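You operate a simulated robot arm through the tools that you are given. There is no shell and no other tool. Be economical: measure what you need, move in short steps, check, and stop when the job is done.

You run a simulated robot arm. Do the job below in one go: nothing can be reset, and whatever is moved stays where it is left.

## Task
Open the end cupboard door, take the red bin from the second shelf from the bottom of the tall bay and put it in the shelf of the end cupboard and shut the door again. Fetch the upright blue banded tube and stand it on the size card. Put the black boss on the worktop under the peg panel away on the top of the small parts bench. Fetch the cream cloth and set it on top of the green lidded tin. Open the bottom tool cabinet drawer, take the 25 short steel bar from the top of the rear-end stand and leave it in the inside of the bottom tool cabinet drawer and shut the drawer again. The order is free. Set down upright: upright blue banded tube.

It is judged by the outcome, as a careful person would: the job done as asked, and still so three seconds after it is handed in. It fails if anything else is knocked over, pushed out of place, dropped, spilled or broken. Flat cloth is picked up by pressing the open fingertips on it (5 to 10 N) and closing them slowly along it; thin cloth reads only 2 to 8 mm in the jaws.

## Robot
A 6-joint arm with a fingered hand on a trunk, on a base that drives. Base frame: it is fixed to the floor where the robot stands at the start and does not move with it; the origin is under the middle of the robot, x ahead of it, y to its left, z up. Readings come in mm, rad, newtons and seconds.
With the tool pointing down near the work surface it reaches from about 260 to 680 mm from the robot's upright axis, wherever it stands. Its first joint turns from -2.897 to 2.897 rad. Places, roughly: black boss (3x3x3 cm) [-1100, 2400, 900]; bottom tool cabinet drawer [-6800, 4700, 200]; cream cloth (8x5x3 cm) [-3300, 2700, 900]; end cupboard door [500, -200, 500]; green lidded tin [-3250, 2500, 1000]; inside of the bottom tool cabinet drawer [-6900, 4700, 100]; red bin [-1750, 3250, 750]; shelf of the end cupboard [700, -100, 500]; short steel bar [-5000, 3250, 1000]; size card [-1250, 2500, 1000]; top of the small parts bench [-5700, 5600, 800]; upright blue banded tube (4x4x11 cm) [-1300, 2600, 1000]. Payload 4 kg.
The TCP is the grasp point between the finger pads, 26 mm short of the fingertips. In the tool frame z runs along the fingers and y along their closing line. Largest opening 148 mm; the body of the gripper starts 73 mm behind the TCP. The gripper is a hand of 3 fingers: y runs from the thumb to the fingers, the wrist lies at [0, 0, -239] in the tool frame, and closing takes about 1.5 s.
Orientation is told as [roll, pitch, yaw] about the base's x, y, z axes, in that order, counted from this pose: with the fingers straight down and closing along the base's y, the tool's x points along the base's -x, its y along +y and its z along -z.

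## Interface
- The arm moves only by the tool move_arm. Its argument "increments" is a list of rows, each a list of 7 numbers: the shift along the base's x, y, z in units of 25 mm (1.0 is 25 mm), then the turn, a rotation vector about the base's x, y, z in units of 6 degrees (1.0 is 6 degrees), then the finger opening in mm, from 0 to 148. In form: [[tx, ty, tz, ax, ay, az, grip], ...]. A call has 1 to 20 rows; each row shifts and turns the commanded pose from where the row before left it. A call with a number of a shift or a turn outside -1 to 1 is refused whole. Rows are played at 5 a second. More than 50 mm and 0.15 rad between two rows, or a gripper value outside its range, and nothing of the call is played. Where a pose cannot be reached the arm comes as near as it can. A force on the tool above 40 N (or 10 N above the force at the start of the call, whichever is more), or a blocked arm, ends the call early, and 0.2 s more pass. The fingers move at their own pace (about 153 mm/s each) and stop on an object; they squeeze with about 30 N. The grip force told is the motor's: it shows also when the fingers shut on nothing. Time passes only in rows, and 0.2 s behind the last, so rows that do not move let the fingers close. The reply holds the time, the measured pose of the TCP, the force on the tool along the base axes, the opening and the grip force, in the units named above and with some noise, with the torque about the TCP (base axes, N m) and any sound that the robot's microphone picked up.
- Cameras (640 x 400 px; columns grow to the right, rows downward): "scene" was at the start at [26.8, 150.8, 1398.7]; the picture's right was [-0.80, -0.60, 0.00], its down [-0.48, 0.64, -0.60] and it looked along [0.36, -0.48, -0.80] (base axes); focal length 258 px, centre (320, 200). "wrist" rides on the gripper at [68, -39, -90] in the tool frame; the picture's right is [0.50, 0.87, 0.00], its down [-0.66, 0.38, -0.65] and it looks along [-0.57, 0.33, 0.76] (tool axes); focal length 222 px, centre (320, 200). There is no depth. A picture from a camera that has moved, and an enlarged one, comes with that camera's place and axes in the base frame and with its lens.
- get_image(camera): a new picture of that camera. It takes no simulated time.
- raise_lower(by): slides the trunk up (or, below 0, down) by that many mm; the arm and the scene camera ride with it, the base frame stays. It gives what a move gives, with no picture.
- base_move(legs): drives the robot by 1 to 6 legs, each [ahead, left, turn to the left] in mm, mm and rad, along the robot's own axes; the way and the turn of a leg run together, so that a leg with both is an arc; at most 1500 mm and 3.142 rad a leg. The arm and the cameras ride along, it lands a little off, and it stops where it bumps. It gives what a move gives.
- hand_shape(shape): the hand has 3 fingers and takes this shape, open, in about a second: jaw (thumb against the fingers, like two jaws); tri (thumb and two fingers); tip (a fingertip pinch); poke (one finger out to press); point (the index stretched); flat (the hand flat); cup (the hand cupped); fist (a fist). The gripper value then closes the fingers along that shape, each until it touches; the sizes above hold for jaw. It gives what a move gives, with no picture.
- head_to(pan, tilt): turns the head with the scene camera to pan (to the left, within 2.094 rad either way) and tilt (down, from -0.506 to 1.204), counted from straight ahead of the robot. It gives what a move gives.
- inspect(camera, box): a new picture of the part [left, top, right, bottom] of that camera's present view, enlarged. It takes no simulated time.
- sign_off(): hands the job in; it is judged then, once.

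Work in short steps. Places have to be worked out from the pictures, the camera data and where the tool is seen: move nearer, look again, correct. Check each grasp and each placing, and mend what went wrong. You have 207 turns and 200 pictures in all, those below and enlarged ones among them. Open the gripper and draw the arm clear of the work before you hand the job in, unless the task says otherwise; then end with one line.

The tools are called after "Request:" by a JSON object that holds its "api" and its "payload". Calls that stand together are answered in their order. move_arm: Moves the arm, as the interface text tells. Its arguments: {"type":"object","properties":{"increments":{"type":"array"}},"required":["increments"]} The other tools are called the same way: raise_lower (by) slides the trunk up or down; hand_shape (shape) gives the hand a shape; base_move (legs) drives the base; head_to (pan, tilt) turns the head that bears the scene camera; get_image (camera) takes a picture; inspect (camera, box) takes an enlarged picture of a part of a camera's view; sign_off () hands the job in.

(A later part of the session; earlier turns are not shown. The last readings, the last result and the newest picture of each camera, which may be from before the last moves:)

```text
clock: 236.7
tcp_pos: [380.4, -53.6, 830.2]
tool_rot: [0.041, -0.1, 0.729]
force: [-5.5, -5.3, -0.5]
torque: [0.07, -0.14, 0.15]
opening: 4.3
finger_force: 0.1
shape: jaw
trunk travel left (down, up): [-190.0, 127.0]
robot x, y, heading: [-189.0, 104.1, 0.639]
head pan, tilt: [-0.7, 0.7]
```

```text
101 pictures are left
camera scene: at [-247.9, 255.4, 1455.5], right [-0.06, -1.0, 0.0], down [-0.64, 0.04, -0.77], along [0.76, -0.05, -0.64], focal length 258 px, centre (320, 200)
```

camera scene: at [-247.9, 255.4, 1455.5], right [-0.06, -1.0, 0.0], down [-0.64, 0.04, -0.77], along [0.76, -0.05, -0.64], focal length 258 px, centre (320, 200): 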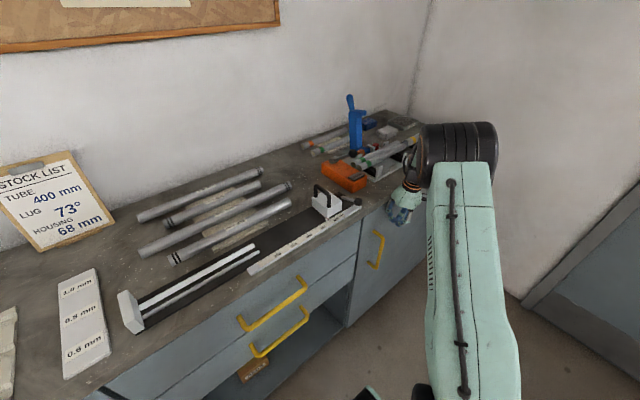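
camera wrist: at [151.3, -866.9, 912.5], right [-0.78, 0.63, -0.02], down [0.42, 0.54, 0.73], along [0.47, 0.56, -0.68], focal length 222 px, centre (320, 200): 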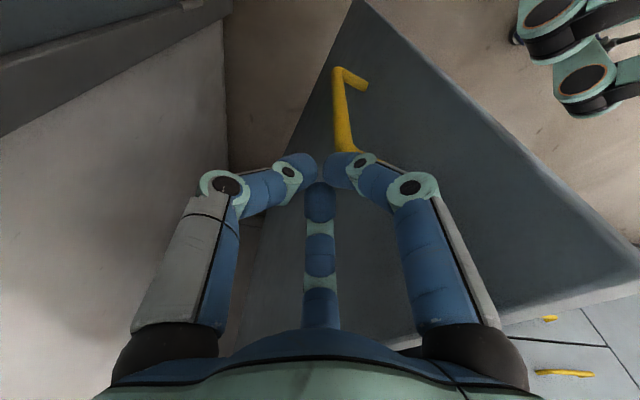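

It looks shut; I nudge 15 mm further to be sure, then check up close.

Request:
{"api": "base_move", "payload": {"legs": [[15, 0, 0]]}}

Request:
{"api": "base_move", "payload": {"legs": [[-120, 0, 0]]}}

Request:
{"api": "head_to", "payload": {"pan": -0.5, "tilt": 0.9}}

Request:
{"api": "get_image", "payload": {"camera": "scene"}}

```text
clock: 237.5
tcp_pos: [381.8, -53.6, 830.9]
tool_rot: [0.045, -0.09, 0.725]
force: [-12.7, -5.8, 3.7]
torque: [0.32, -0.65, 0.33]
opening: 4.5
finger_force: 0.0
shape: jaw
trunk travel left (down, up): [-190.0, 127.0]
robot x, y, heading: [-180.4, 113.0, 0.634]
head pan, tilt: [-0.7, 0.7]
stopped in leg 1: the force on the tool passed its limit at 52 N (the readings are from after the stop); the commanded pose is now the measured one
```

```text
clock: 238.8
tcp_pos: [285.3, -126.0, 829.8]
tool_rot: [0.046, -0.09, 0.722]
force: [0.3, -0.2, 0.1]
torque: [0.0, -0.02, 0.02]
opening: 5.2
finger_force: 0.0
shape: jaw
trunk travel left (down, up): [-190.0, 127.0]
robot x, y, heading: [-280.2, 40.0, 0.632]
head pan, tilt: [-0.7, 0.7]
```

```text
clock: 239.5
tcp_pos: [286.2, -125.4, 828.8]
tool_rot: [0.045, -0.09, 0.724]
force: [0.8, 0.3, -0.2]
torque: [0.0, -0.02, 0.01]
opening: 5.1
finger_force: 0.0
shape: jaw
trunk travel left (down, up): [-190.0, 127.0]
robot x, y, heading: [-278.4, 43.3, 0.632]
head pan, tilt: [-0.499, 0.901]
```

```text
100 pictures are left
camera scene: at [-345.8, 206.2, 1439.3], right [0.13, -0.99, 0.0], down [-0.78, -0.1, -0.62], along [0.62, 0.08, -0.78], focal length 258 px, centre (320, 200)
```

scene: 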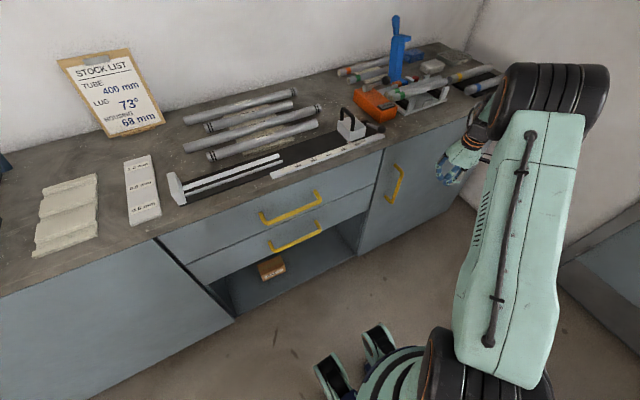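

The door is shut flush. Next the black boss: I strafe left along the aisle back to the peg-panel worktop.

Request:
{"api": "base_move", "payload": {"legs": [[-60, 0, 0], [0, 1240, 0], [0, 1240, 0]]}}

Request:
{"api": "move_arm", "payload": {"increments": [[-0.167, 0.955, 0.588, 0, 0, -0.88, 60], [-0.167, 0.955, 0.588, 0, 0, -0.88, 60], [-0.167, 0.955, 0.588, 0, 0, -0.88, 60], [-0.167, 0.955, 0.588, 0, 0, -0.88, 60], [-0.167, 0.955, 0.588, 0, 0, -0.88, 60], [-0.167, 0.955, 0.588, 0, 0, -0.88, 60], [-0.167, 0.955, 0.588, 0, 0, -0.88, 60], [-0.167, 0.955, 0.588, 0, 0, -0.88, 60], [-0.167, 0.955, 0.588, 0, 0, -0.88, 60], [-0.167, 0.955, 0.588, 0, 0, -0.88, 60], [-0.167, 0.955, 0.588, 0, 0, -0.88, 60], [-0.167, 0.955, 0.588, 0, 0, -0.88, 60], [-0.167, 0.955, 0.588, 0, 0, -0.88, 60], [-0.167, 0.955, 0.588, 0, 0, -0.88, 60], [-0.167, 0.955, 0.588, 0, 0, -0.88, 60], [-0.167, 0.955, 0.588, 0, 0, -0.88, 60], [-0.167, 0.955, 0.588, 0, 0, -0.88, 60]]}}

Request:
{"api": "get_image", "payload": {"camera": "scene"}}

```text
clock: 261.8
tcp_pos: [-1243.0, 1816.1, 831.3]
tool_rot: [0.045, -0.089, 0.736]
force: [-0.2, 0.2, 0.2]
torque: [0.03, 0.0, 0.01]
opening: 4.9
finger_force: 0.1
shape: jaw
trunk travel left (down, up): [-190.0, 127.0]
robot x, y, heading: [-1810.5, 1971.0, 0.646]
head pan, tilt: [-0.499, 0.901]
```

```text
clock: 265.4
tcp_pos: [-1355.7, 2096.6, 997.2]
tool_rot: [0.257, -0.018, -0.815]
force: [0.9, 0.4, 0.1]
torque: [-0.03, -0.02, -0.01]
opening: 59.7
finger_force: 0.1
shape: jaw
out of reach, approached as far as the arm can: row 5, 6, 7, 8, 9, 10, 11, 12, 13, 14, 15, 16, 17
trunk travel left (down, up): [-190.0, 127.0]
robot x, y, heading: [-1810.7, 1974.9, 0.649]
head pan, tilt: [-0.499, 0.901]
```

```text
99 pictures are left
camera scene: at [-1881.1, 2138.5, 1439.3], right [0.15, -0.99, 0.0], down [-0.77, -0.12, -0.62], along [0.61, 0.09, -0.78], focal length 258 px, centre (320, 200)
```

scene: 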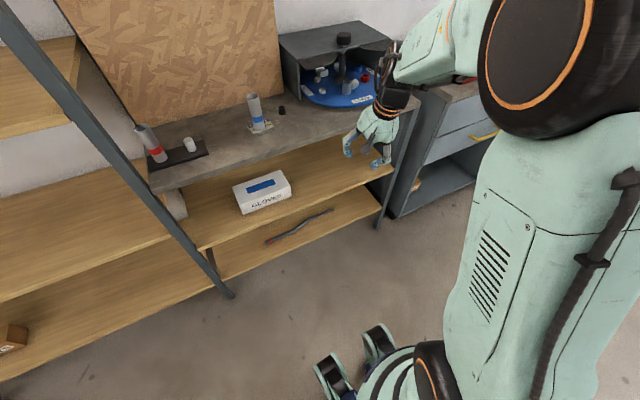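

The yaw of -90° ran into a joint limit. I bring the yaw back halfway, upright the hand, and move up and left.

Request:
{"api": "move_arm", "payload": {"increments": [[0, 0, 0.4, 0, 0, 0.9, 60], [0, 0, 0.4, 0, 0, 0.9, 60], [0.275, 0.724, 0.4, -0.28, 0.3, 0.82, 60], [0.275, 0.724, 0.4, -0.28, 0.3, 0.82, 60], [0.275, 0.724, 0.4, -0.28, 0.3, 0.82, 60], [0.275, 0.724, 0.4, -0.28, 0.3, 0.82, 60], [0.275, 0.724, 0.4, -0.28, 0.3, 0.82, 60], [0.275, 0.724, 0.4, -0.28, 0.3, 0.82, 60], [0.275, 0.724, 0.1, 0, 0, 0, 60], [0.275, 0.724, 0, 0, 0, 0, 60], [0, 0, 0, 0, 0, 0, 60]]}}

```text
clock: 267.8
tcp_pos: [-1310.9, 2182.4, 1043.0]
tool_rot: [0.174, 0.136, -0.111]
force: [0.6, 0.5, -0.2]
torque: [-0.01, -0.02, -0.03]
opening: 59.3
finger_force: 0.1
shape: jaw
out of reach, approached as far as the arm can: row 1, 3, 4, 5, 6, 7, 8, 9, 10
trunk travel left (down, up): [-190.0, 127.0]
robot x, y, heading: [-1809.7, 1976.8, 0.647]
head pan, tilt: [-0.499, 0.901]
```

I ease the yaw further back toward neutral and level the tilt.

Request:
{"api": "move_arm", "payload": {"increments": [[0, 0, 0, -0.45, -0.28, 0.75, 60], [0, 0, 0, -0.45, -0.28, 0.75, 60], [0, 0, 0.3, -0.45, -0.28, 0.75, 60], [0.1, 0.6, 0.3, -0.45, -0.28, 0.75, 60], [0.1, 0.6, 0.3, 0, 0, 0, 60], [0.2, 0.6, 0.3, 0, 0, 0, 60], [0, 0, 0, 0, 0, 0, 60]]}}

Request:
{"api": "get_image", "payload": {"camera": "wrist"}}

```text
clock: 269.4
tcp_pos: [-1308.5, 2197.8, 1058.9]
tool_rot: [0.212, 0.048, 0.191]
force: [-0.6, 0.6, -0.5]
torque: [0.0, 0.03, 0.03]
opening: 59.7
finger_force: 0.1
shape: jaw
out of reach, approached as far as the arm can: row 1, 2, 3, 4
trunk travel left (down, up): [-190.0, 127.0]
robot x, y, heading: [-1809.9, 1977.7, 0.646]
head pan, tilt: [-0.499, 0.901]
```

```text
98 pictures are left
camera wrist: at [-1360.3, 2129.6, 1141.8], right [-0.64, 0.74, 0.21], down [0.63, 0.36, 0.69], along [0.43, 0.57, -0.7], focal length 222 px, centre (320, 200)
```

wrist: 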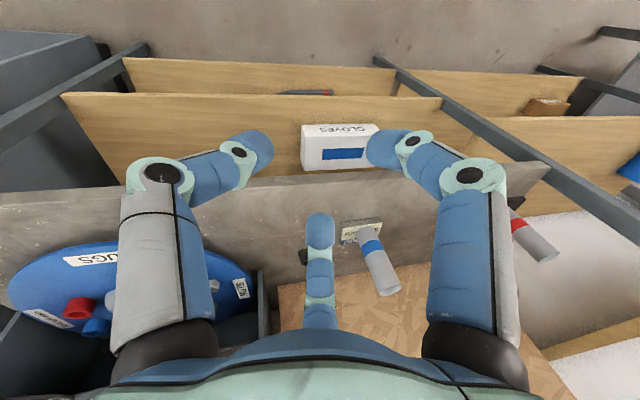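

Residual tilt remains; I correct it again.

Request:
{"api": "move_arm", "payload": {"increments": [[0, 0, 0, -0.5, -0.22, 0.4, 60], [0, 0, 0, -0.5, -0.22, 0.4, 60], [0, 0, 0, -0.5, -0.22, 0.4, 60], [0, 0, 0, -0.5, -0.22, 0.4, 60], [0, 0, 0, 0, 0, 0, 60]]}}

```text
clock: 270.6
tcp_pos: [-1308.7, 2185.7, 1052.1]
tool_rot: [0.21, 0.024, 0.271]
force: [-0.9, -0.4, 0.4]
torque: [-0.01, 0.0, 0.01]
opening: 59.5
finger_force: 0.0
shape: jaw
out of reach, approached as far as the arm can: row 1, 2, 3, 4
trunk travel left (down, up): [-190.0, 127.0]
robot x, y, heading: [-1810.4, 1972.9, 0.645]
head pan, tilt: [-0.499, 0.901]
```

Request:
{"api": "move_arm", "payload": {"increments": [[0, 0, 0, 0, 0, 1, 60], [0, 0, 0, -0.3, -0.1, 1, 60], [0, 0, 0, -0.4, -0.2, 1, 60], [0, 0, 0, -0.5, -0.3, 0.4, 60], [0, 0, 0, -0.5, -0.3, 0, 60], [0, 0, 0, -0.2, -0.1, 0, 60], [0, 0, 0, 0, 0, 0, 60]]}}

```text
clock: 272.2
tcp_pos: [-1314.3, 2168.6, 1044.0]
tool_rot: [0.215, -0.013, 0.595]
force: [0.7, -0.3, 0.2]
torque: [-0.03, -0.06, -0.02]
opening: 59.4
finger_force: 0.1
shape: jaw
out of reach, approached as far as the arm can: row 2, 3, 4, 5
trunk travel left (down, up): [-190.0, 127.0]
robot x, y, heading: [-1811.1, 1970.6, 0.645]
head pan, tilt: [-0.499, 0.901]
```

Request:
{"api": "move_arm", "payload": {"increments": [[0, 0, -0.5, 0, 0, 1, 60], [0, 0, -0.5, 0, 0, 1, 60], [0, 0, -0.5, 0, 0, 1, 60], [0, 0, -0.5, 0, 0, 1, 60], [0, 0, 0, -0.3, -0.4, 1, 60], [0, 0, 0, -0.3, -0.4, 1, 60], [0, 0, 0, -0.3, -0.4, 0, 60], [0, 0, 0, -0.3, -0.4, 0, 60], [0, 0, 0, 0, 0, 0, 60]]}}

Request:
{"api": "get_image", "payload": {"camera": "scene"}}

```text
clock: 274.2
tcp_pos: [-1332.4, 2142.0, 962.4]
tool_rot: [0.13, -0.13, 1.21]
force: [-0.6, -0.5, 0.1]
torque: [0.02, 0.0, 0.04]
opening: 59.7
finger_force: 0.1
shape: jaw
out of reach, approached as far as the arm can: row 1, 2, 3, 4, 5, 6, 7, 8
trunk travel left (down, up): [-190.0, 127.0]
robot x, y, heading: [-1810.5, 1976.2, 0.646]
head pan, tilt: [-0.499, 0.901]
```

```text
97 pictures are left
camera scene: at [-1880.8, 2138.6, 1439.3], right [0.15, -0.99, 0.0], down [-0.78, -0.12, -0.62], along [0.61, 0.09, -0.78], focal length 258 px, centre (320, 200)
```

scene: 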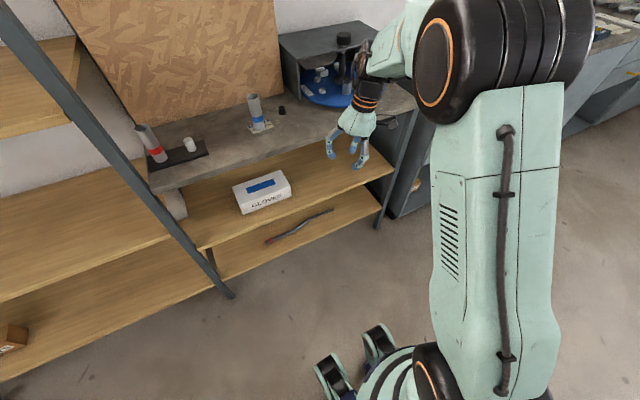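

The wrist is stuck at a limit in this pose. I go back toward the earlier good pose (lower, further right, neutral yaw) and level there.

Request:
{"api": "move_arm", "payload": {"increments": [[0.217, -0.834, -0.36, 0, 0, -0.54, 60], [0.217, -0.834, -0.36, 0, 0, -0.54, 60], [0.217, -0.834, -0.36, 0, 0, -0.54, 60], [0.217, -0.834, -0.36, 0, 0, -0.54, 60], [0.217, -0.834, -0.36, 0, 0, -0.54, 60], [0.217, -0.834, -0.36, 0, 0, -0.54, 60], [0.217, -0.834, -0.36, 0, 0, -0.54, 60], [0.217, -0.834, -0.36, 0, 0, -0.54, 60], [0.217, -0.834, -0.36, -0.3, 0.1, -0.54, 60], [0.217, -0.834, -0.36, -0.3, 0.1, -0.54, 60], [0, 0, 0, -0.3, 0.1, 0, 60], [0, 0, 0, -0.3, 0.1, 0, 60], [0, 0, 0, 0, 0, 0, 60]]}}

```text
clock: 277.0
tcp_pos: [-1280.6, 1934.5, 874.4]
tool_rot: [0.084, -0.055, 0.648]
force: [0.5, 0.0, -0.5]
torque: [-0.03, -0.01, 0.01]
opening: 59.5
finger_force: 0.2
shape: jaw
out of reach, approached as far as the arm can: row 11
trunk travel left (down, up): [-190.0, 127.0]
robot x, y, heading: [-1807.2, 1973.8, 0.65]
head pan, tilt: [-0.499, 0.901]
```

Request:
{"api": "move_arm", "payload": {"increments": [[-0.114, 0.93, 0.4, -0.12, 0, 0, 60], [-0.114, 0.93, 0.4, -0.12, 0, 0, 60], [-0.114, 0.93, 0.4, -0.12, 0, 0, 60], [-0.114, 0.93, 0.4, -0.12, 0, 0, 60], [-0.114, 0.93, 0.4, -0.12, 0, 0, 60], [-0.114, 0.93, 0.4, -0.12, 0, 0, 60], [-0.114, 0.93, 0.4, -0.12, 0, 0, 60], [-0.114, 0.93, 0.4, -0.12, 0, 0, 60], [0, 0, 0, 0, 0, 0, 60]]}}

```text
clock: 279.0
tcp_pos: [-1347.8, 2076.9, 898.0]
tool_rot: [0.093, -0.083, 0.643]
force: [-0.1, -0.3, 0.5]
torque: [0.01, 0.03, -0.01]
opening: 59.7
finger_force: 0.1
shape: jaw
out of reach, approached as far as the arm can: row 1, 2, 3, 4, 5, 6, 7, 8
trunk travel left (down, up): [-190.0, 127.0]
robot x, y, heading: [-1812.8, 1972.5, 0.65]
head pan, tilt: [-0.499, 0.901]
```

A joint seems wound to a limit since the cupboard work. I turn to face along the aisle for room and unfold the arm forward, then refold it as I did successfully before.

Request:
{"api": "base_move", "payload": {"legs": [[0, 0, 1.556]]}}

Request:
{"api": "move_arm", "payload": {"increments": [[-0.57, 0.77, 0, 0.4, 0.3, 0, 60], [-0.57, 0.77, 0, 0.4, 0.3, 0, 60], [-0.57, 0.77, 0, 0.4, 0.3, 0, 60], [-0.57, 0.77, 0, 0.4, 0.3, 0, 60], [-0.57, 0.77, 0, 0.4, 0.3, 0, 60], [-0.57, 0.77, 0, 0.4, 0.3, 0, 60], [-0.57, 0.77, 0, 0.4, 0.3, 0, 60], [-0.57, 0.77, 0, 0.4, 0.3, 0, 60], [-0.57, 0.77, 0, 0.4, 0.3, 0, 60], [-0.57, 0.77, 0, 0.4, 0.3, 0, 60], [-0.57, 0.77, 0, 0.4, 0.3, 0, 60], [-0.57, 0.77, 0, 0.4, 0.3, 0, 60], [-0.57, 0.77, 0, 0.4, 0.3, 0, 60], [-0.57, 0.77, 0, 0.4, 0.3, 0, 60], [0, 0, 0, 0, 0, 0, 60]]}}

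```text
clock: 283.1
tcp_pos: [-1893.1, 2440.4, 897.8]
tool_rot: [0.092, -0.082, 2.176]
force: [0.0, 0.7, 1.5]
torque: [-0.06, 0.01, -0.01]
opening: 59.5
finger_force: 0.0
shape: jaw
trunk travel left (down, up): [-190.0, 127.0]
robot x, y, heading: [-1807.8, 1972.5, 2.178]
head pan, tilt: [-0.499, 0.901]
```

```text
clock: 286.3
tcp_pos: [-2092.2, 2709.3, 897.7]
tool_rot: [0.131, -0.813, 2.155]
force: [0.3, -0.1, -0.6]
torque: [0.03, 0.0, -0.01]
opening: 59.4
finger_force: 0.0
shape: jaw
trunk travel left (down, up): [-190.0, 127.0]
robot x, y, heading: [-1810.6, 1973.5, 2.178]
head pan, tilt: [-0.499, 0.901]
```

Request:
{"api": "move_arm", "payload": {"increments": [[0, 0, 0, 0.24, -0.36, -0.46, 60], [0, 0, 0, 0.24, -0.36, -0.46, 60], [0.57, -0.79, 0.3, -0.52, -0.385, 0, 60], [0.57, -0.79, 0.3, -0.52, -0.385, 0, 60], [0.57, -0.79, 0.3, -0.52, -0.385, 0, 60], [0.57, -0.79, 0.3, -0.52, -0.385, 0, 60], [0.57, -0.79, 0.3, -0.52, -0.385, 0, 60], [0.57, -0.79, 0.3, -0.52, -0.385, 0, 60], [0.57, -0.79, 0.3, -0.52, -0.385, 0, 60], [0.57, -0.79, 0.3, -0.52, -0.385, 0, 60], [0.57, -0.79, 0.3, -0.52, -0.385, 0, 60], [0.57, -0.79, 0.3, -0.52, -0.385, 0, 60], [0.57, -0.79, 0.3, -0.52, -0.385, 0, 60], [0.57, -0.79, 0.3, -0.52, -0.385, 0, 60], [0, 0, 0, 0, 0, 0, 60]]}}

```text
clock: 289.5
tcp_pos: [-1870.1, 2464.8, 946.4]
tool_rot: [0.063, -0.133, 2.17]
force: [0.2, 1.7, 0.0]
torque: [0.0, 0.01, -0.01]
opening: 59.9
finger_force: 0.1
shape: jaw
out of reach, approached as far as the arm can: row 9, 10, 11, 12, 13, 14
trunk travel left (down, up): [-190.0, 127.0]
robot x, y, heading: [-1811.5, 1974.1, 2.176]
head pan, tilt: [-0.499, 0.901]
```

Request:
{"api": "move_arm", "payload": {"increments": [[-0.3, 0.4, 0.8, 0, 0, 0, 60], [-0.3, 0.4, 0.8, 0, 0, 0, 60], [-0.3, 0.4, 0.8, -0.3, -0.2, 0, 60], [0, 0, 0.8, -0.3, -0.2, 0, 60], [0, 0, 0.8, -0.3, -0.2, 0, 60], [0, 0, 0, -0.3, -0.2, 0, 60], [0, 0, 0, 0, 0, 0, 60]]}}

Request:
{"api": "head_to", "payload": {"pan": -0.5, "tilt": 0.6}}

Request:
{"api": "get_image", "payload": {"camera": "scene"}}

```text
clock: 291.1
tcp_pos: [-1866.3, 2481.2, 1026.8]
tool_rot: [0.14, -0.081, 2.165]
force: [-0.6, 0.2, 1.3]
torque: [-0.01, 0.01, -0.03]
opening: 59.5
finger_force: 0.1
shape: jaw
out of reach, approached as far as the arm can: row 2, 3, 4, 5, 6
trunk travel left (down, up): [-190.0, 127.0]
robot x, y, heading: [-1810.3, 1976.5, 2.174]
head pan, tilt: [-0.499, 0.901]
```

```text
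clock: 291.9
tcp_pos: [-1866.5, 2481.7, 1027.7]
tool_rot: [0.143, -0.081, 2.164]
force: [0.2, -0.6, 0.2]
torque: [0.01, -0.02, -0.01]
opening: 59.5
finger_force: 0.1
shape: jaw
trunk travel left (down, up): [-190.0, 127.0]
robot x, y, heading: [-1814.7, 1973.9, 2.174]
head pan, tilt: [-0.499, 0.6]
```

```text
96 pictures are left
camera scene: at [-1979.0, 1923.0, 1464.0], right [0.99, 0.11, 0.0], down [0.06, -0.56, -0.82], along [-0.09, 0.82, -0.57], focal length 258 px, centre (320, 200)
```

scene: 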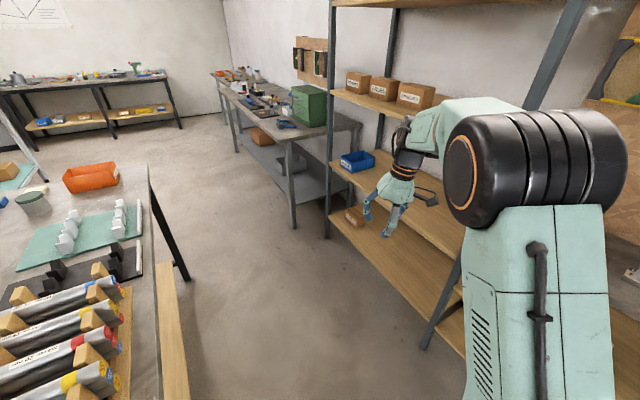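

Request:
{"api": "move_arm", "payload": {"increments": [[-0.568, 0.823, -0.4, 0.02, -0.26, 0, 60], [-0.568, 0.823, -0.4, 0.02, -0.26, 0, 60], [-0.568, 0.823, -0.4, 0.02, -0.26, 0, 60], [-0.568, 0.823, -0.4, 0.02, -0.26, 0, 60], [-0.568, 0.823, -0.4, 0.02, -0.26, 0, 60], [-0.568, 0.823, -0.4, 0.02, -0.26, 0, 60], [0, 0, 0, 0, 0, 0, 60]]}}

```text
clock: 293.5
tcp_pos: [-1916.1, 2579.9, 944.1]
tool_rot: [0.14, -0.109, 2.162]
force: [-0.7, 0.6, 0.4]
torque: [0.0, 0.01, -0.02]
opening: 59.5
finger_force: 0.0
shape: jaw
out of reach, approached as far as the arm can: row 1, 2, 3, 4, 5, 6
trunk travel left (down, up): [-190.0, 127.0]
robot x, y, heading: [-1811.0, 1976.6, 2.178]
head pan, tilt: [-0.499, 0.6]
```

I retract toward the very first arm pose, where the hand was perfectly level, to see if the wrist frees up.

Request:
{"api": "raise_lower", "payload": {"by": -40}}

Request:
{"api": "move_arm", "payload": {"increments": [[0.628, -0.688, 0.05, 0, 0, 0, 60], [0.628, -0.688, 0.05, 0, 0, 0, 60], [0.628, -0.688, 0.05, 0, 0, 0, 60], [0.628, -0.688, 0.05, 0, 0, 0, 60], [0.628, -0.688, 0.05, 0, 0, 0, 60], [0.628, -0.688, 0.05, 0, 0, 0, 60], [0.628, -0.688, 0.05, 0, 0, 0, 60], [0.628, -0.688, 0.05, 0, 0, 0, 60], [0.628, -0.688, 0, 0, -0.3, 0, 60], [0.628, -0.688, 0, 0, -0.3, 0, 60], [0.628, -0.688, 0, 0, -0.3, 0, 60], [0, 0, 0, 0, -0.3, 0, 60], [0, 0, 0, 0, -0.3, 0, 60], [0, 0, 0, 0, 0, 0, 60]]}}

Request:
{"api": "get_image", "payload": {"camera": "scene"}}

```text
clock: 294.3
tcp_pos: [-1916.5, 2580.2, 905.2]
tool_rot: [0.14, -0.111, 2.161]
force: [-0.3, 0.3, 0.6]
torque: [0.03, -0.04, 0.01]
opening: 59.6
finger_force: 0.0
shape: jaw
trunk travel left (down, up): [-150.0, 167.0]
robot x, y, heading: [-1810.7, 1976.3, 2.182]
head pan, tilt: [-0.499, 0.6]
```

```text
clock: 297.3
tcp_pos: [-1743.5, 2390.9, 914.8]
tool_rot: [0.061, -0.057, 2.17]
force: [0.1, 0.0, 0.4]
torque: [-0.02, 0.0, -0.01]
opening: 59.9
finger_force: 0.1
shape: jaw
out of reach, approached as far as the arm can: row 13
trunk travel left (down, up): [-150.0, 167.0]
robot x, y, heading: [-1811.3, 1974.9, 2.18]
head pan, tilt: [-0.499, 0.6]
```

```text
95 pictures are left
camera scene: at [-1981.9, 1927.1, 1425.5], right [0.99, 0.11, 0.0], down [0.06, -0.56, -0.83], along [-0.09, 0.82, -0.56], focal length 258 px, centre (320, 200)
```

scene: 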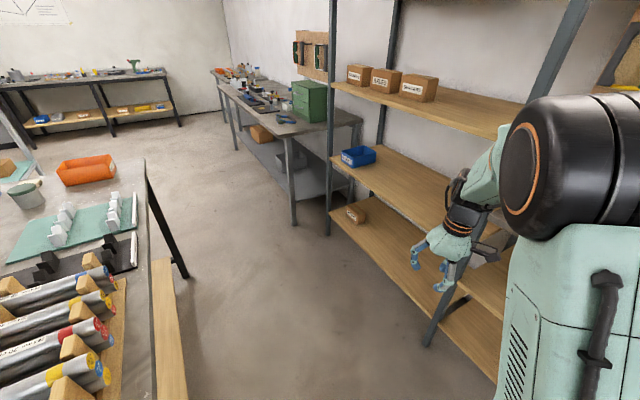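

I believe the forearm-roll joint flipped near a singular pose. I extend to that pose in free space and lead the hand around a small cone to unwind it: down → left → up → back through the middle.

Request:
{"api": "move_arm", "payload": {"increments": [[-0.81, 0.59, -0.436, 0.173, 0.12, 0, 60], [-0.81, 0.59, -0.436, 0.173, 0.12, 0, 60], [-0.81, 0.59, -0.436, 0.173, 0.12, 0, 60], [-0.81, 0.59, -0.436, 0.173, 0.12, 0, 60], [-0.81, 0.59, -0.436, 0.173, 0.12, 0, 60], [-0.81, 0.59, -0.436, 0.173, 0.12, 0, 60], [-0.81, 0.59, -0.436, 0.173, 0.12, 0, 60], [-0.81, 0.59, -0.436, 0.173, 0.12, 0, 60], [-0.81, 0.59, -0.436, 0.173, 0.12, 0, 60], [-0.81, 0.59, -0.436, 0.173, 0.12, 0, 60], [-0.81, 0.59, -0.436, 0.173, 0.12, 0, 60], [-0.81, 0.59, -0.436, 0.173, 0.12, 0, 60], [-0.81, 0.59, -0.436, 0.173, 0.12, 0, 60], [-0.81, 0.59, -0.436, 0.173, 0.12, 0, 60], [-0.81, 0.59, -0.436, 0.173, 0.12, 0, 60], [-0.81, 0.59, -0.436, 0.173, 0.12, 0, 60], [-0.81, 0.59, -0.436, 0.173, 0.12, 0, 60], [-0.81, 0.59, -0.436, 0.173, 0.12, 0, 60]]}}

Request:
{"api": "move_arm", "payload": {"increments": [[0, 0, 0, -0.57, 0.82, 0, 60], [0, 0, 0, -0.57, 0.82, 0, 60], [0, 0, 0, -0.57, 0.82, 0, 60], [0, 0, 0, -0.57, 0.82, 0, 60], [0, 0, 0, 0.82, 0.57, 0, 60], [0, 0, 0, 0.82, 0.57, 0, 60], [0, 0, 0, 0.82, 0.57, 0, 60], [0, 0, 0, 0.82, 0.57, 0, 60], [0, 0, 0, 0.82, 0.57, 0, 60], [0, 0, 0, 0.82, 0.57, 0, 60], [0, 0, 0, 0, 0, 0, 60]]}}

Request:
{"api": "move_arm", "payload": {"increments": [[0, 0, 0, 0.57, -0.82, 0, 60], [0, 0, 0, 0.57, -0.82, 0, 60], [0, 0, 0, 0.57, -0.82, 0, 60], [0, 0, 0, 0.57, -0.82, 0, 60], [0, 0, 0, 0, 0, 0, 60], [0, 0, 0, -0.82, -0.57, 0, 60], [0, 0, 0, -0.82, -0.57, 0, 60], [0, 0, 0, -0.82, -0.57, 0, 60], [0, 0, 0, -0.82, -0.57, 0, 60], [0, 0, 0, -0.82, -0.57, 0, 60], [0, 0, 0, -0.82, -0.57, 0, 60], [0, 0, 0, 0, 0, 0, 60]]}}

```text
clock: 301.1
tcp_pos: [-2108.2, 2659.8, 718.3]
tool_rot: [0.065, -0.454, 2.167]
force: [-1.8, 0.5, -0.1]
torque: [0.03, 0.0, 0.02]
opening: 59.9
finger_force: 0.1
shape: jaw
trunk travel left (down, up): [-150.0, 167.0]
robot x, y, heading: [-1811.4, 1976.0, 2.18]
head pan, tilt: [-0.499, 0.6]
```

```text
clock: 303.5
tcp_pos: [-2106.5, 2658.0, 718.4]
tool_rot: [0.754, -1.016, 1.816]
force: [-0.4, 0.5, -0.6]
torque: [-0.03, -0.01, 0.01]
opening: 59.8
finger_force: 0.1
shape: jaw
trunk travel left (down, up): [-150.0, 167.0]
robot x, y, heading: [-1809.5, 1969.7, 2.183]
head pan, tilt: [-0.499, 0.6]
```

```text
clock: 306.1
tcp_pos: [-2107.6, 2657.8, 717.3]
tool_rot: [0.154, -0.408, 2.37]
force: [0.2, 1.1, 0.2]
torque: [-0.02, 0.0, 0.0]
opening: 59.7
finger_force: 0.0
shape: jaw
trunk travel left (down, up): [-150.0, 167.0]
robot x, y, heading: [-1814.5, 1972.8, 2.173]
head pan, tilt: [-0.499, 0.6]
```

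Request:
{"api": "move_arm", "payload": {"increments": [[0, 0, 0.5, 0.48, -0.47, -0.29, 60], [0, 0, 0.5, 0.48, -0.47, -0.29, 60], [0.56, -0.585, 0.7, -0.268, -0.184, -0.13, 60], [0.56, -0.585, 0.7, -0.268, -0.184, -0.13, 60], [0.56, -0.585, 0.7, -0.268, -0.184, -0.13, 60], [0.56, -0.585, 0.7, -0.268, -0.184, -0.13, 60], [0.56, -0.585, 0.7, -0.268, -0.184, -0.13, 60], [0.56, -0.585, 0.7, -0.268, -0.184, -0.13, 60], [0.56, -0.585, 0.7, -0.268, -0.184, -0.13, 60], [0.56, -0.585, 0.7, -0.268, -0.184, -0.13, 60], [0.56, -0.585, 0.7, -0.268, -0.184, -0.13, 60], [0.56, -0.585, 0.7, -0.268, -0.184, -0.13, 60], [0.56, -0.585, 0.7, -0.268, -0.184, -0.13, 60], [0.56, -0.585, 0.7, -0.268, -0.184, -0.13, 60], [0, 0, 0, 0, 0, 0, 60]]}}

```text
clock: 309.3
tcp_pos: [-1872.2, 2451.3, 914.6]
tool_rot: [0.114, -0.067, 2.19]
force: [0.0, 1.0, 0.5]
torque: [0.0, 0.02, 0.02]
opening: 59.9
finger_force: 0.1
shape: jaw
out of reach, approached as far as the arm can: row 6, 7, 8, 9, 10, 11, 12, 13, 14
trunk travel left (down, up): [-150.0, 167.0]
robot x, y, heading: [-1814.0, 1973.7, 2.178]
head pan, tilt: [-0.499, 0.6]
```

The limit stays, but it only costs a slight lean (about 8°), which is acceptable. I turn back to the worktop, raise the trunk for clearance and approach the boss with the hand out to the right.

Request:
{"api": "base_move", "payload": {"legs": [[0, 0, -1.543]]}}

Request:
{"api": "raise_lower", "payload": {"by": 110}}

Request:
{"api": "move_arm", "payload": {"increments": [[0.8, 0.6, 0, 0, 0, 0, 60], [0.8, 0.6, 0, 0, 0, 0, 60], [0.8, 0.6, 0, 0, 0, 0, 60], [0.8, 0.6, 0, 0, 0, 0, 60], [0.8, 0.6, 0, 0, 0, 0, 60], [0, 0, 0, 0, 0, 0, 60]]}}

Request:
{"api": "base_move", "payload": {"legs": [[0, 165, 0], [220, 0, 0]]}}

Request:
{"api": "get_image", "payload": {"camera": "wrist"}}

```text
clock: 313.5
tcp_pos: [-1335.8, 2039.7, 914.1]
tool_rot: [0.116, -0.068, 0.626]
force: [-0.7, 0.0, -0.3]
torque: [-0.02, -0.04, 0.0]
opening: 59.7
finger_force: 0.0
shape: jaw
trunk travel left (down, up): [-150.0, 167.0]
robot x, y, heading: [-1811.3, 1973.4, 0.613]
head pan, tilt: [-0.499, 0.6]
```

```text
clock: 315.0
tcp_pos: [-1327.2, 2044.1, 1038.4]
tool_rot: [0.125, -0.102, 0.626]
force: [0.3, 0.3, -0.1]
torque: [-0.01, -0.02, 0.0]
opening: 59.7
finger_force: 0.1
shape: jaw
trunk travel left (down, up): [-260.0, 57.0]
robot x, y, heading: [-1809.0, 1974.4, 0.61]
head pan, tilt: [-0.499, 0.6]
```

```text
clock: 316.4
tcp_pos: [-1233.8, 2107.3, 1028.3]
tool_rot: [0.15, -0.121, 0.623]
force: [-0.4, 0.2, -1.0]
torque: [-0.04, 0.01, 0.01]
opening: 59.8
finger_force: 0.1
shape: jaw
out of reach, approached as far as the arm can: row 3, 4, 5
trunk travel left (down, up): [-260.0, 57.0]
robot x, y, heading: [-1813.4, 1972.0, 0.618]
head pan, tilt: [-0.499, 0.6]
```

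```text
clock: 319.8
tcp_pos: [-1152.4, 2371.2, 1028.8]
tool_rot: [0.152, -0.122, 0.623]
force: [-0.7, 0.1, -0.4]
torque: [-0.01, 0.0, 0.01]
opening: 59.7
finger_force: 0.1
shape: jaw
trunk travel left (down, up): [-260.0, 57.0]
robot x, y, heading: [-1731.1, 2239.0, 0.616]
head pan, tilt: [-0.499, 0.6]
```

```text
94 pictures are left
camera wrist: at [-1185.5, 2284.0, 1103.4], right [-0.92, 0.4, 0.07], down [0.3, 0.55, 0.78], along [0.27, 0.73, -0.63], focal length 222 px, centre (320, 200)
```

wrist: 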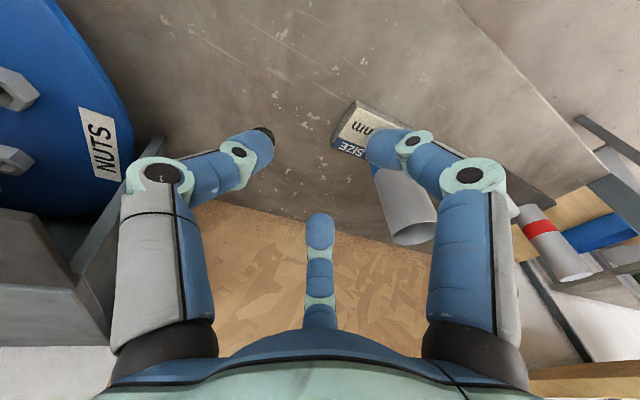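

The boss is just beyond the thumb. I move the hand over it (away from the tube) and check.

Request:
{"api": "move_arm", "payload": {"increments": [[0.8, 0.3, 0, 0, 0, 0, 60], [0.8, 0.3, 0, 0, 0, 0, 60], [0.7, 0.25, 0, 0, 0, 0, 60], [0, 0, 0, 0, 0, 0, 60]]}}

Request:
{"api": "get_image", "payload": {"camera": "wrist"}}

Request:
{"api": "head_to", "payload": {"pan": -0.3, "tilt": 0.85}}

Request:
{"api": "get_image", "payload": {"camera": "scene"}}

```text
clock: 320.8
tcp_pos: [-1100.0, 2389.4, 1028.9]
tool_rot: [0.163, -0.133, 0.621]
force: [-0.2, -0.3, -0.7]
torque: [0.01, -0.02, 0.0]
opening: 59.7
finger_force: 0.0
shape: jaw
out of reach, approached as far as the arm can: row 3
trunk travel left (down, up): [-260.0, 57.0]
robot x, y, heading: [-1727.9, 2235.8, 0.616]
head pan, tilt: [-0.499, 0.6]
```

```text
93 pictures are left
camera wrist: at [-1132.9, 2301.0, 1101.6], right [-0.92, 0.4, 0.07], down [0.3, 0.54, 0.79], along [0.27, 0.74, -0.61], focal length 222 px, centre (320, 200)
```

wrist: 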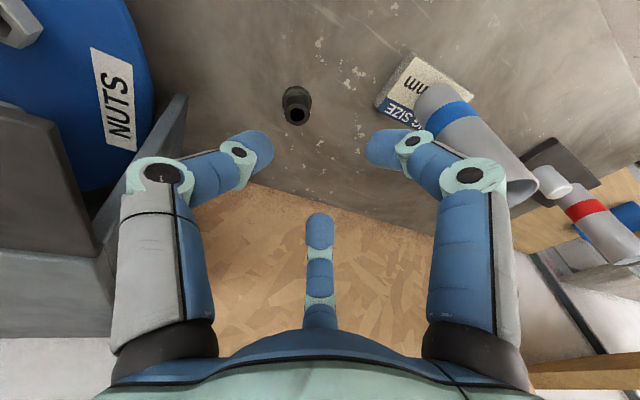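

```text
clock: 321.5
tcp_pos: [-1099.7, 2389.5, 1027.8]
tool_rot: [0.164, -0.132, 0.621]
force: [-0.4, -0.3, 0.2]
torque: [0.01, -0.02, 0.05]
opening: 59.7
finger_force: 0.0
shape: jaw
trunk travel left (down, up): [-260.0, 57.0]
robot x, y, heading: [-1729.2, 2238.4, 0.612]
head pan, tilt: [-0.3, 0.85]
```

```text
92 pictures are left
camera scene: at [-1797.3, 2417.3, 1513.4], right [0.31, -0.95, 0.0], down [-0.71, -0.23, -0.66], along [0.63, 0.2, -0.75], focal length 258 px, centre (320, 200)
```

scene: 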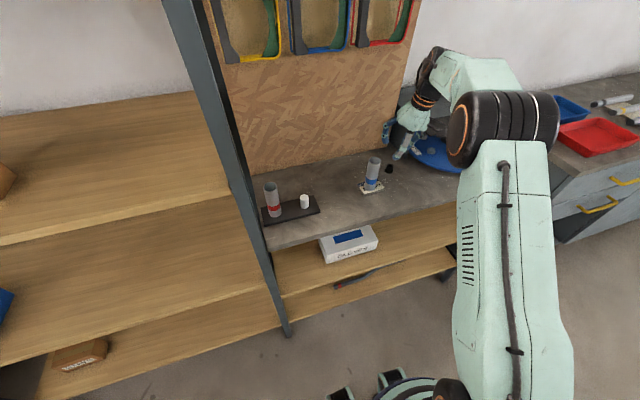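

Boss centre ≈(-1087,2390). I shift 13 mm and lower with the trunk, which keeps the hand's pose.

Request:
{"api": "move_arm", "payload": {"increments": [[0.5, 0.02, 0, 0, 0, 0, 70], [0, 0, 0, 0, 0, 0, 70]]}}

Request:
{"api": "raise_lower", "payload": {"by": -70}}

Request:
{"api": "get_image", "payload": {"camera": "wrist"}}

```text
clock: 322.1
tcp_pos: [-1088.9, 2388.2, 1026.3]
tool_rot: [0.166, -0.132, 0.623]
force: [-0.3, -0.4, 0.1]
torque: [0.01, 0.01, 0.0]
opening: 69.7
finger_force: 0.0
shape: jaw
out of reach, approached as far as the arm can: row 1
trunk travel left (down, up): [-260.0, 57.0]
robot x, y, heading: [-1732.1, 2239.5, 0.616]
head pan, tilt: [-0.3, 0.85]
```

```text
clock: 323.2
tcp_pos: [-1086.7, 2387.3, 956.5]
tool_rot: [0.156, -0.128, 0.621]
force: [0.3, -0.6, -0.6]
torque: [-0.03, -0.02, -0.01]
opening: 69.7
finger_force: 0.1
shape: jaw
trunk travel left (down, up): [-190.0, 127.0]
robot x, y, heading: [-1730.4, 2235.4, 0.618]
head pan, tilt: [-0.3, 0.85]
```

```text
91 pictures are left
camera wrist: at [-1119.7, 2300.3, 1030.8], right [-0.92, 0.4, 0.07], down [0.3, 0.55, 0.78], along [0.27, 0.74, -0.62], focal length 222 px, centre (320, 200)
```

wrist: 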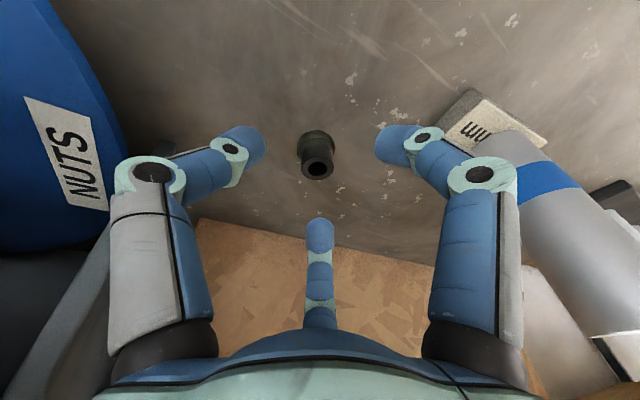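

Centred, tube clear. Lower 37 mm more and close on the boss.

Request:
{"api": "raise_lower", "payload": {"by": -37}}

Request:
{"api": "move_arm", "payload": {"increments": [[0, 0, 0, 0, 0, 0, 40], [0, 0, 0, 0, 0, 0, 20], [0, 0, 0, 0, 0, 0, 8], [0, 0, 0, 0, 0, 0, 8], [0, 0, 0, 0, 0, 0, 8]]}}

Request:
{"api": "get_image", "payload": {"camera": "wrist"}}

```text
clock: 323.9
tcp_pos: [-1083.0, 2385.9, 931.1]
tool_rot: [0.145, -0.145, 0.623]
force: [-1.8, -4.0, 20.5]
torque: [-0.76, -0.45, -0.14]
opening: 68.6
finger_force: 0.1
shape: jaw
trunk travel left (down, up): [-155.0, 162.0]
robot x, y, heading: [-1728.1, 2237.4, 0.613]
head pan, tilt: [-0.3, 0.85]
stopped: the force on the tool passed its limit at 46 N (the readings are from after the stop); the commanded pose is now the measured one
```

```text
clock: 325.1
tcp_pos: [-1084.2, 2386.6, 928.3]
tool_rot: [0.147, -0.139, 0.622]
force: [-2.3, -0.3, 7.5]
torque: [0.01, 0.14, -0.01]
opening: 20.3
finger_force: 30.0
shape: jaw
trunk travel left (down, up): [-155.0, 162.0]
robot x, y, heading: [-1732.2, 2236.5, 0.609]
head pan, tilt: [-0.3, 0.85]
```

```text
90 pictures are left
camera wrist: at [-1118.4, 2299.6, 1001.7], right [-0.92, 0.4, 0.06], down [0.29, 0.55, 0.79], along [0.28, 0.74, -0.61], focal length 222 px, centre (320, 200)
```

wrist: 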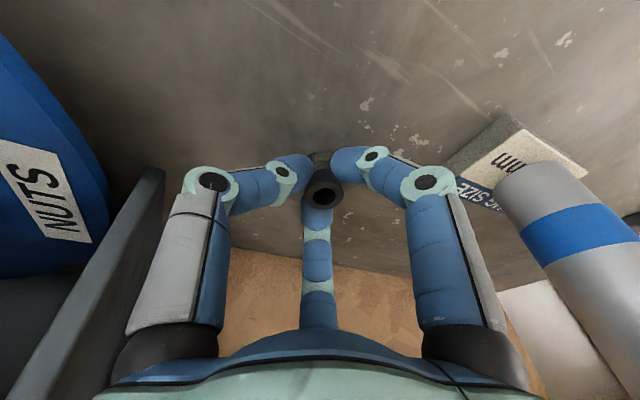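

The boss is gripped (20 mm). I lift with the trunk and back away.

Request:
{"api": "raise_lower", "payload": {"by": 110}}

Request:
{"api": "base_move", "payload": {"legs": [[-260, 0, 0]]}}

Request:
{"api": "get_image", "payload": {"camera": "wrist"}}

Request:
{"api": "get_image", "payload": {"camera": "scene"}}

```text
clock: 326.5
tcp_pos: [-1078.8, 2389.7, 1047.8]
tool_rot: [0.157, -0.16, 0.621]
force: [-0.4, 0.6, -0.2]
torque: [-0.02, -0.02, -0.02]
opening: 19.5
finger_force: 30.2
shape: jaw
trunk travel left (down, up): [-265.0, 52.0]
robot x, y, heading: [-1730.3, 2235.2, 0.616]
head pan, tilt: [-0.3, 0.85]
```

```text
clock: 328.4
tcp_pos: [-1294.8, 2236.2, 1047.4]
tool_rot: [0.158, -0.159, 0.619]
force: [0.1, 0.4, -0.3]
torque: [0.01, -0.07, -0.02]
opening: 19.9
finger_force: 30.3
shape: jaw
trunk travel left (down, up): [-265.0, 52.0]
robot x, y, heading: [-1944.3, 2083.3, 0.609]
head pan, tilt: [-0.3, 0.85]
```

```text
89 pictures are left
camera wrist: at [-1330.2, 2146.9, 1119.1], right [-0.92, 0.4, 0.05], down [0.28, 0.53, 0.8], along [0.29, 0.75, -0.6], focal length 222 px, centre (320, 200)
```

wrist: 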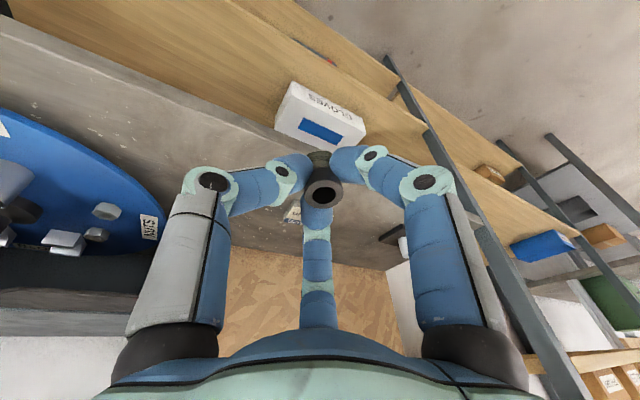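

```text
88 pictures are left
camera scene: at [-2012.5, 2266.0, 1518.9], right [0.3, -0.95, 0.0], down [-0.72, -0.23, -0.66], along [0.63, 0.2, -0.75], focal length 258 px, centre (320, 200)
```

scene: 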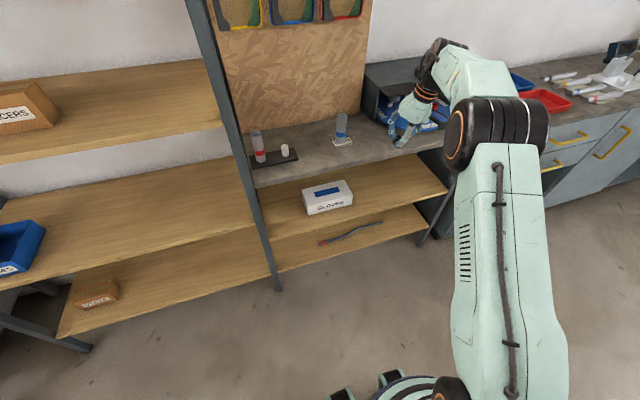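

Boss held. I pull the arm in, turn along the aisle and drive toward the far end of the room.

Request:
{"api": "move_arm", "payload": {"increments": [[-0.8, -0.6, 0, 0, 0, 0, 8], [-0.8, -0.6, 0, 0, 0, 0, 8], [-0.8, -0.6, 0, 0, 0, 0, 8], [-0.8, -0.6, 0, 0, 0, 0, 8], [-0.8, -0.6, 0, 0, 0, 0, 8], [-0.8, -0.6, 0, 0, 0, 0, 8], [-0.8, -0.6, 0, 0, 0, 0, 8]]}}

Request:
{"api": "base_move", "payload": {"legs": [[0, 0, 1.59], [1000, -60, 0], [900, 0, 0]]}}

Request:
{"api": "head_to", "payload": {"pan": 0.3, "tilt": 0.35}}

Request:
{"api": "get_image", "payload": {"camera": "scene"}}

```text
clock: 330.0
tcp_pos: [-1438.1, 2132.7, 1048.6]
tool_rot: [0.157, -0.162, 0.618]
force: [0.1, -0.7, -0.3]
torque: [-0.01, -0.01, -0.02]
opening: 19.5
finger_force: 29.8
shape: jaw
trunk travel left (down, up): [-265.0, 52.0]
robot x, y, heading: [-1945.9, 2083.0, 0.608]
head pan, tilt: [-0.3, 0.85]
```

```text
clock: 343.5
tcp_pos: [-3145.7, 4134.0, 1047.1]
tool_rot: [0.157, -0.157, 2.242]
force: [-0.2, -0.8, -1.0]
torque: [0.0, 0.02, 0.02]
opening: 19.5
finger_force: 30.2
shape: jaw
trunk travel left (down, up): [-265.0, 52.0]
robot x, y, heading: [-3072.3, 3628.6, 2.235]
head pan, tilt: [-0.3, 0.85]
```

```text
clock: 344.5
tcp_pos: [-3145.1, 4134.9, 1047.0]
tool_rot: [0.156, -0.159, 2.241]
force: [-1.2, 0.1, -1.4]
torque: [0.0, -0.02, 0.03]
opening: 19.4
finger_force: 29.9
shape: jaw
trunk travel left (down, up): [-265.0, 52.0]
robot x, y, heading: [-3068.4, 3630.4, 2.234]
head pan, tilt: [0.3, 0.351]
```

```text
87 pictures are left
camera scene: at [-3295.7, 3532.0, 1562.4], right [0.57, 0.82, 0.0], down [0.28, -0.2, -0.94], along [-0.77, 0.54, -0.34], focal length 258 px, centre (320, 200)
```

scene: 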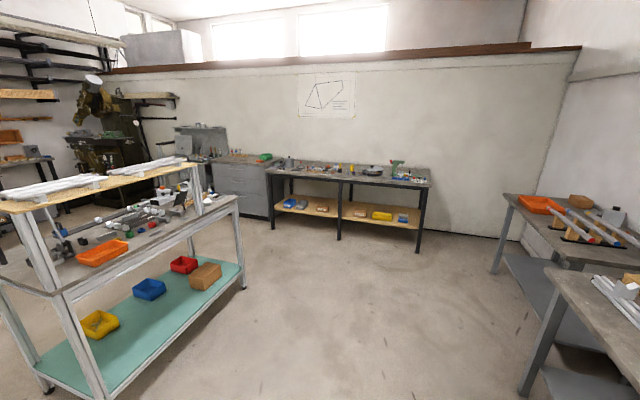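

I see the small parts bench (black legs, far wall), the drawer cabinet left of it and the stand on the left. I drive toward the small parts bench and look at its top.

Request:
{"api": "base_move", "payload": {"legs": [[1000, 350, 0], [1000, 350, -0.028]]}}

Request:
{"api": "head_to", "payload": {"pan": 0.0, "tilt": 0.6}}

Request:
{"api": "get_image", "payload": {"camera": "scene"}}

```text
clock: 355.0
tcp_pos: [-4909.6, 5291.7, 1048.2]
tool_rot: [0.157, -0.158, 2.208]
force: [-0.8, 0.2, -1.1]
torque: [-0.01, -0.01, -0.01]
opening: 19.7
finger_force: 29.9
shape: jaw
trunk travel left (down, up): [-265.0, 52.0]
robot x, y, heading: [-4850.5, 4783.2, 2.196]
head pan, tilt: [0.3, 0.351]
```

```text
clock: 355.8
tcp_pos: [-4910.1, 5291.6, 1048.2]
tool_rot: [0.156, -0.158, 2.207]
force: [-0.1, -0.5, -1.1]
torque: [-0.02, -0.01, 0.04]
opening: 19.6
finger_force: 30.3
shape: jaw
trunk travel left (down, up): [-265.0, 52.0]
robot x, y, heading: [-4850.5, 4785.4, 2.197]
head pan, tilt: [0.0, 0.6]
```

```text
86 pictures are left
camera scene: at [-5057.1, 4710.1, 1539.8], right [0.81, 0.59, 0.0], down [0.33, -0.46, -0.83], along [-0.49, 0.67, -0.56], focal length 258 px, centre (320, 200)
```

scene: 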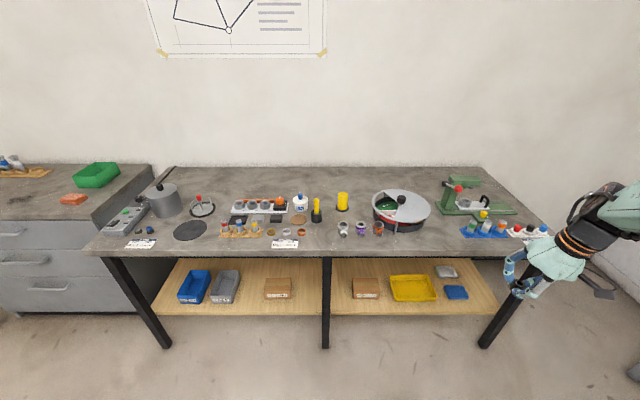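

Free spot on the bench: between the round turntable and the blue block, about (-5131,5704), top z≈790. I drive up, extend and lower partway.

Request:
{"api": "base_move", "payload": {"legs": [[330, -75, 0.01]]}}

Request:
{"api": "raise_lower", "payload": {"by": -110}}

Request:
{"api": "move_arm", "payload": {"increments": [[-0.59, 0.8, 0, 0, 0, 0, 8], [-0.59, 0.8, 0, 0, 0, 0, 8], [-0.59, 0.8, 0, 0, 0, 0, 8], [-0.59, 0.8, 0, 0, 0, 0, 8], [-0.59, 0.8, 0, 0, 0, 0, 8], [0, 0, 0, 0, 0, 0, 8]]}}

Request:
{"api": "head_to", "payload": {"pan": -0.5, "tilt": 0.7}}

Request:
{"api": "get_image", "payload": {"camera": "scene"}}

Request:
{"api": "get_image", "payload": {"camera": "wrist"}}

```text
clock: 358.1
tcp_pos: [-5054.9, 5607.5, 1047.7]
tool_rot: [0.158, -0.159, 2.223]
force: [0.6, -0.3, -0.5]
torque: [-0.01, 0.02, -0.03]
opening: 19.5
finger_force: 29.7
shape: jaw
trunk travel left (down, up): [-265.0, 52.0]
robot x, y, heading: [-4987.3, 5094.5, 2.213]
head pan, tilt: [0.0, 0.6]
```

```text
clock: 359.5
tcp_pos: [-5053.3, 5606.7, 938.1]
tool_rot: [0.157, -0.16, 2.221]
force: [0.5, -0.1, -0.2]
torque: [0.02, 0.0, 0.03]
opening: 19.7
finger_force: 29.9
shape: jaw
trunk travel left (down, up): [-155.0, 162.0]
robot x, y, heading: [-4986.9, 5101.4, 2.214]
head pan, tilt: [0.0, 0.6]
```

```text
clock: 360.9
tcp_pos: [-5128.3, 5707.3, 936.9]
tool_rot: [0.159, -0.159, 2.221]
force: [-0.5, 0.1, -1.0]
torque: [0.03, 0.01, 0.0]
opening: 19.6
finger_force: 29.9
shape: jaw
trunk travel left (down, up): [-155.0, 162.0]
robot x, y, heading: [-4986.5, 5102.8, 2.217]
head pan, tilt: [0.0, 0.6]
```

```text
clock: 361.8
tcp_pos: [-5128.6, 5709.1, 936.5]
tool_rot: [0.158, -0.161, 2.221]
force: [-0.3, -0.1, -1.6]
torque: [0.0, 0.01, 0.03]
opening: 19.6
finger_force: 30.0
shape: jaw
trunk travel left (down, up): [-155.0, 162.0]
robot x, y, heading: [-4988.7, 5098.5, 2.213]
head pan, tilt: [-0.499, 0.7]
```

```text
85 pictures are left
camera scene: at [-5157.6, 5043.2, 1421.9], right [0.99, 0.14, 0.0], down [0.09, -0.64, -0.77], along [-0.11, 0.76, -0.64], focal length 258 px, centre (320, 200)
```

scene: 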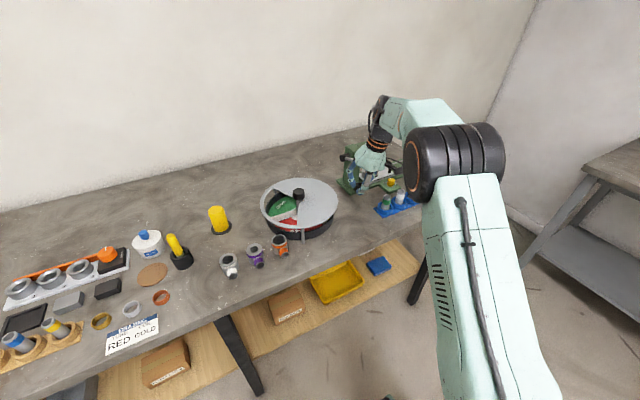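

```text
84 pictures are left
camera wrist: at [-5038.1, 5677.2, 1008.0], right [-0.37, -0.93, 0.05], down [-0.54, 0.26, 0.8], along [-0.76, 0.27, -0.6], focal length 222 px, centre (320, 200)
```

wrist: 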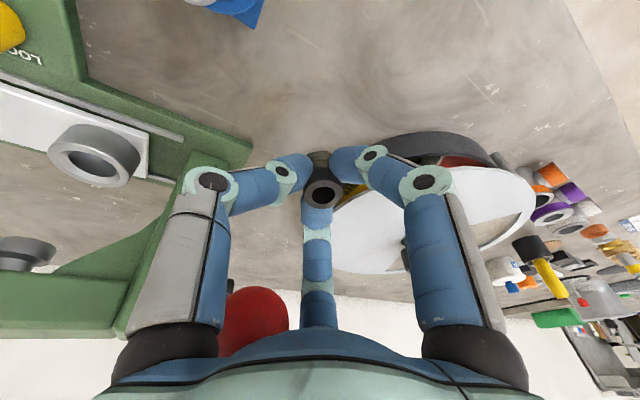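

The roomier area is 55 mm nearer the front edge. I move back there and lower with the trunk.

Request:
{"api": "move_arm", "payload": {"increments": [[0.65, -0.88, 0, 0, 0, 0, 8], [0.65, -0.88, 0, 0, 0, 0, 8], [0, 0, 0, 0, 0, 0, 8]]}}

Request:
{"api": "raise_lower", "payload": {"by": -90}}

Request:
{"api": "get_image", "payload": {"camera": "wrist"}}

Request:
{"api": "inspect", "payload": {"camera": "scene", "box": [260, 100, 460, 240]}}

```text
clock: 362.6
tcp_pos: [-5096.5, 5665.3, 935.8]
tool_rot: [0.157, -0.159, 2.221]
force: [0.0, -0.3, -0.5]
torque: [0.01, -0.01, 0.02]
opening: 19.6
finger_force: 30.0
shape: jaw
trunk travel left (down, up): [-155.0, 162.0]
robot x, y, heading: [-4987.6, 5099.7, 2.215]
head pan, tilt: [-0.499, 0.7]
```

```text
clock: 363.9
tcp_pos: [-5094.2, 5663.2, 849.0]
tool_rot: [0.155, -0.161, 2.222]
force: [-0.9, 3.2, 7.9]
torque: [0.07, 0.0, 0.02]
opening: 19.3
finger_force: 29.8
shape: jaw
trunk travel left (down, up): [-65.0, 252.0]
robot x, y, heading: [-4988.1, 5098.9, 2.213]
head pan, tilt: [-0.499, 0.7]
```

```text
83 pictures are left
camera wrist: at [-5006.0, 5631.6, 920.2], right [-0.37, -0.93, 0.05], down [-0.54, 0.26, 0.8], along [-0.76, 0.27, -0.6], focal length 222 px, centre (320, 200)
```

wrist: 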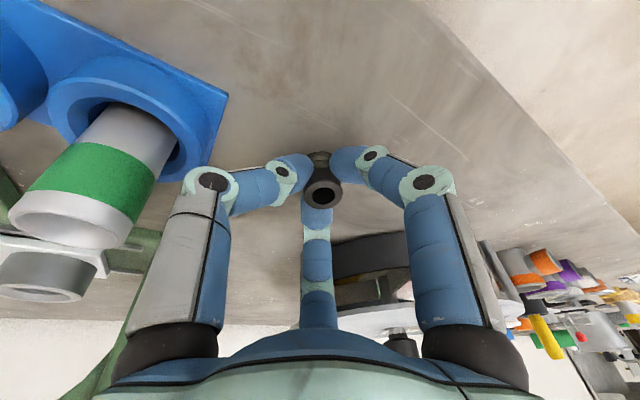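

```text
2.86 times, centred on (360, 170) of scene
camera zoom: at [-5173.3, 5064.2, 1325.7], right [0.99, 0.14, 0.0], down [0.09, -0.64, -0.76], along [-0.11, 0.76, -0.64], focal length 738 px, centre (206, 286)
```

zoom: 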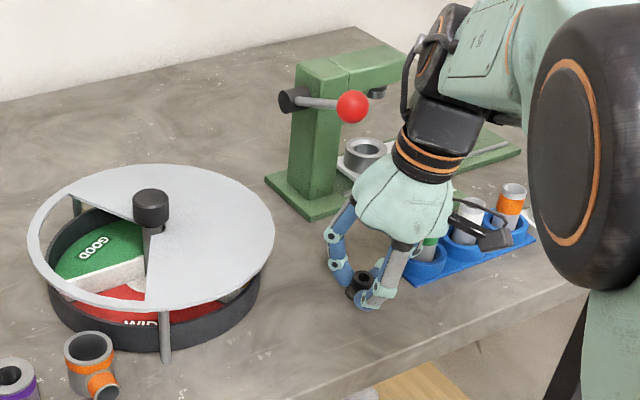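

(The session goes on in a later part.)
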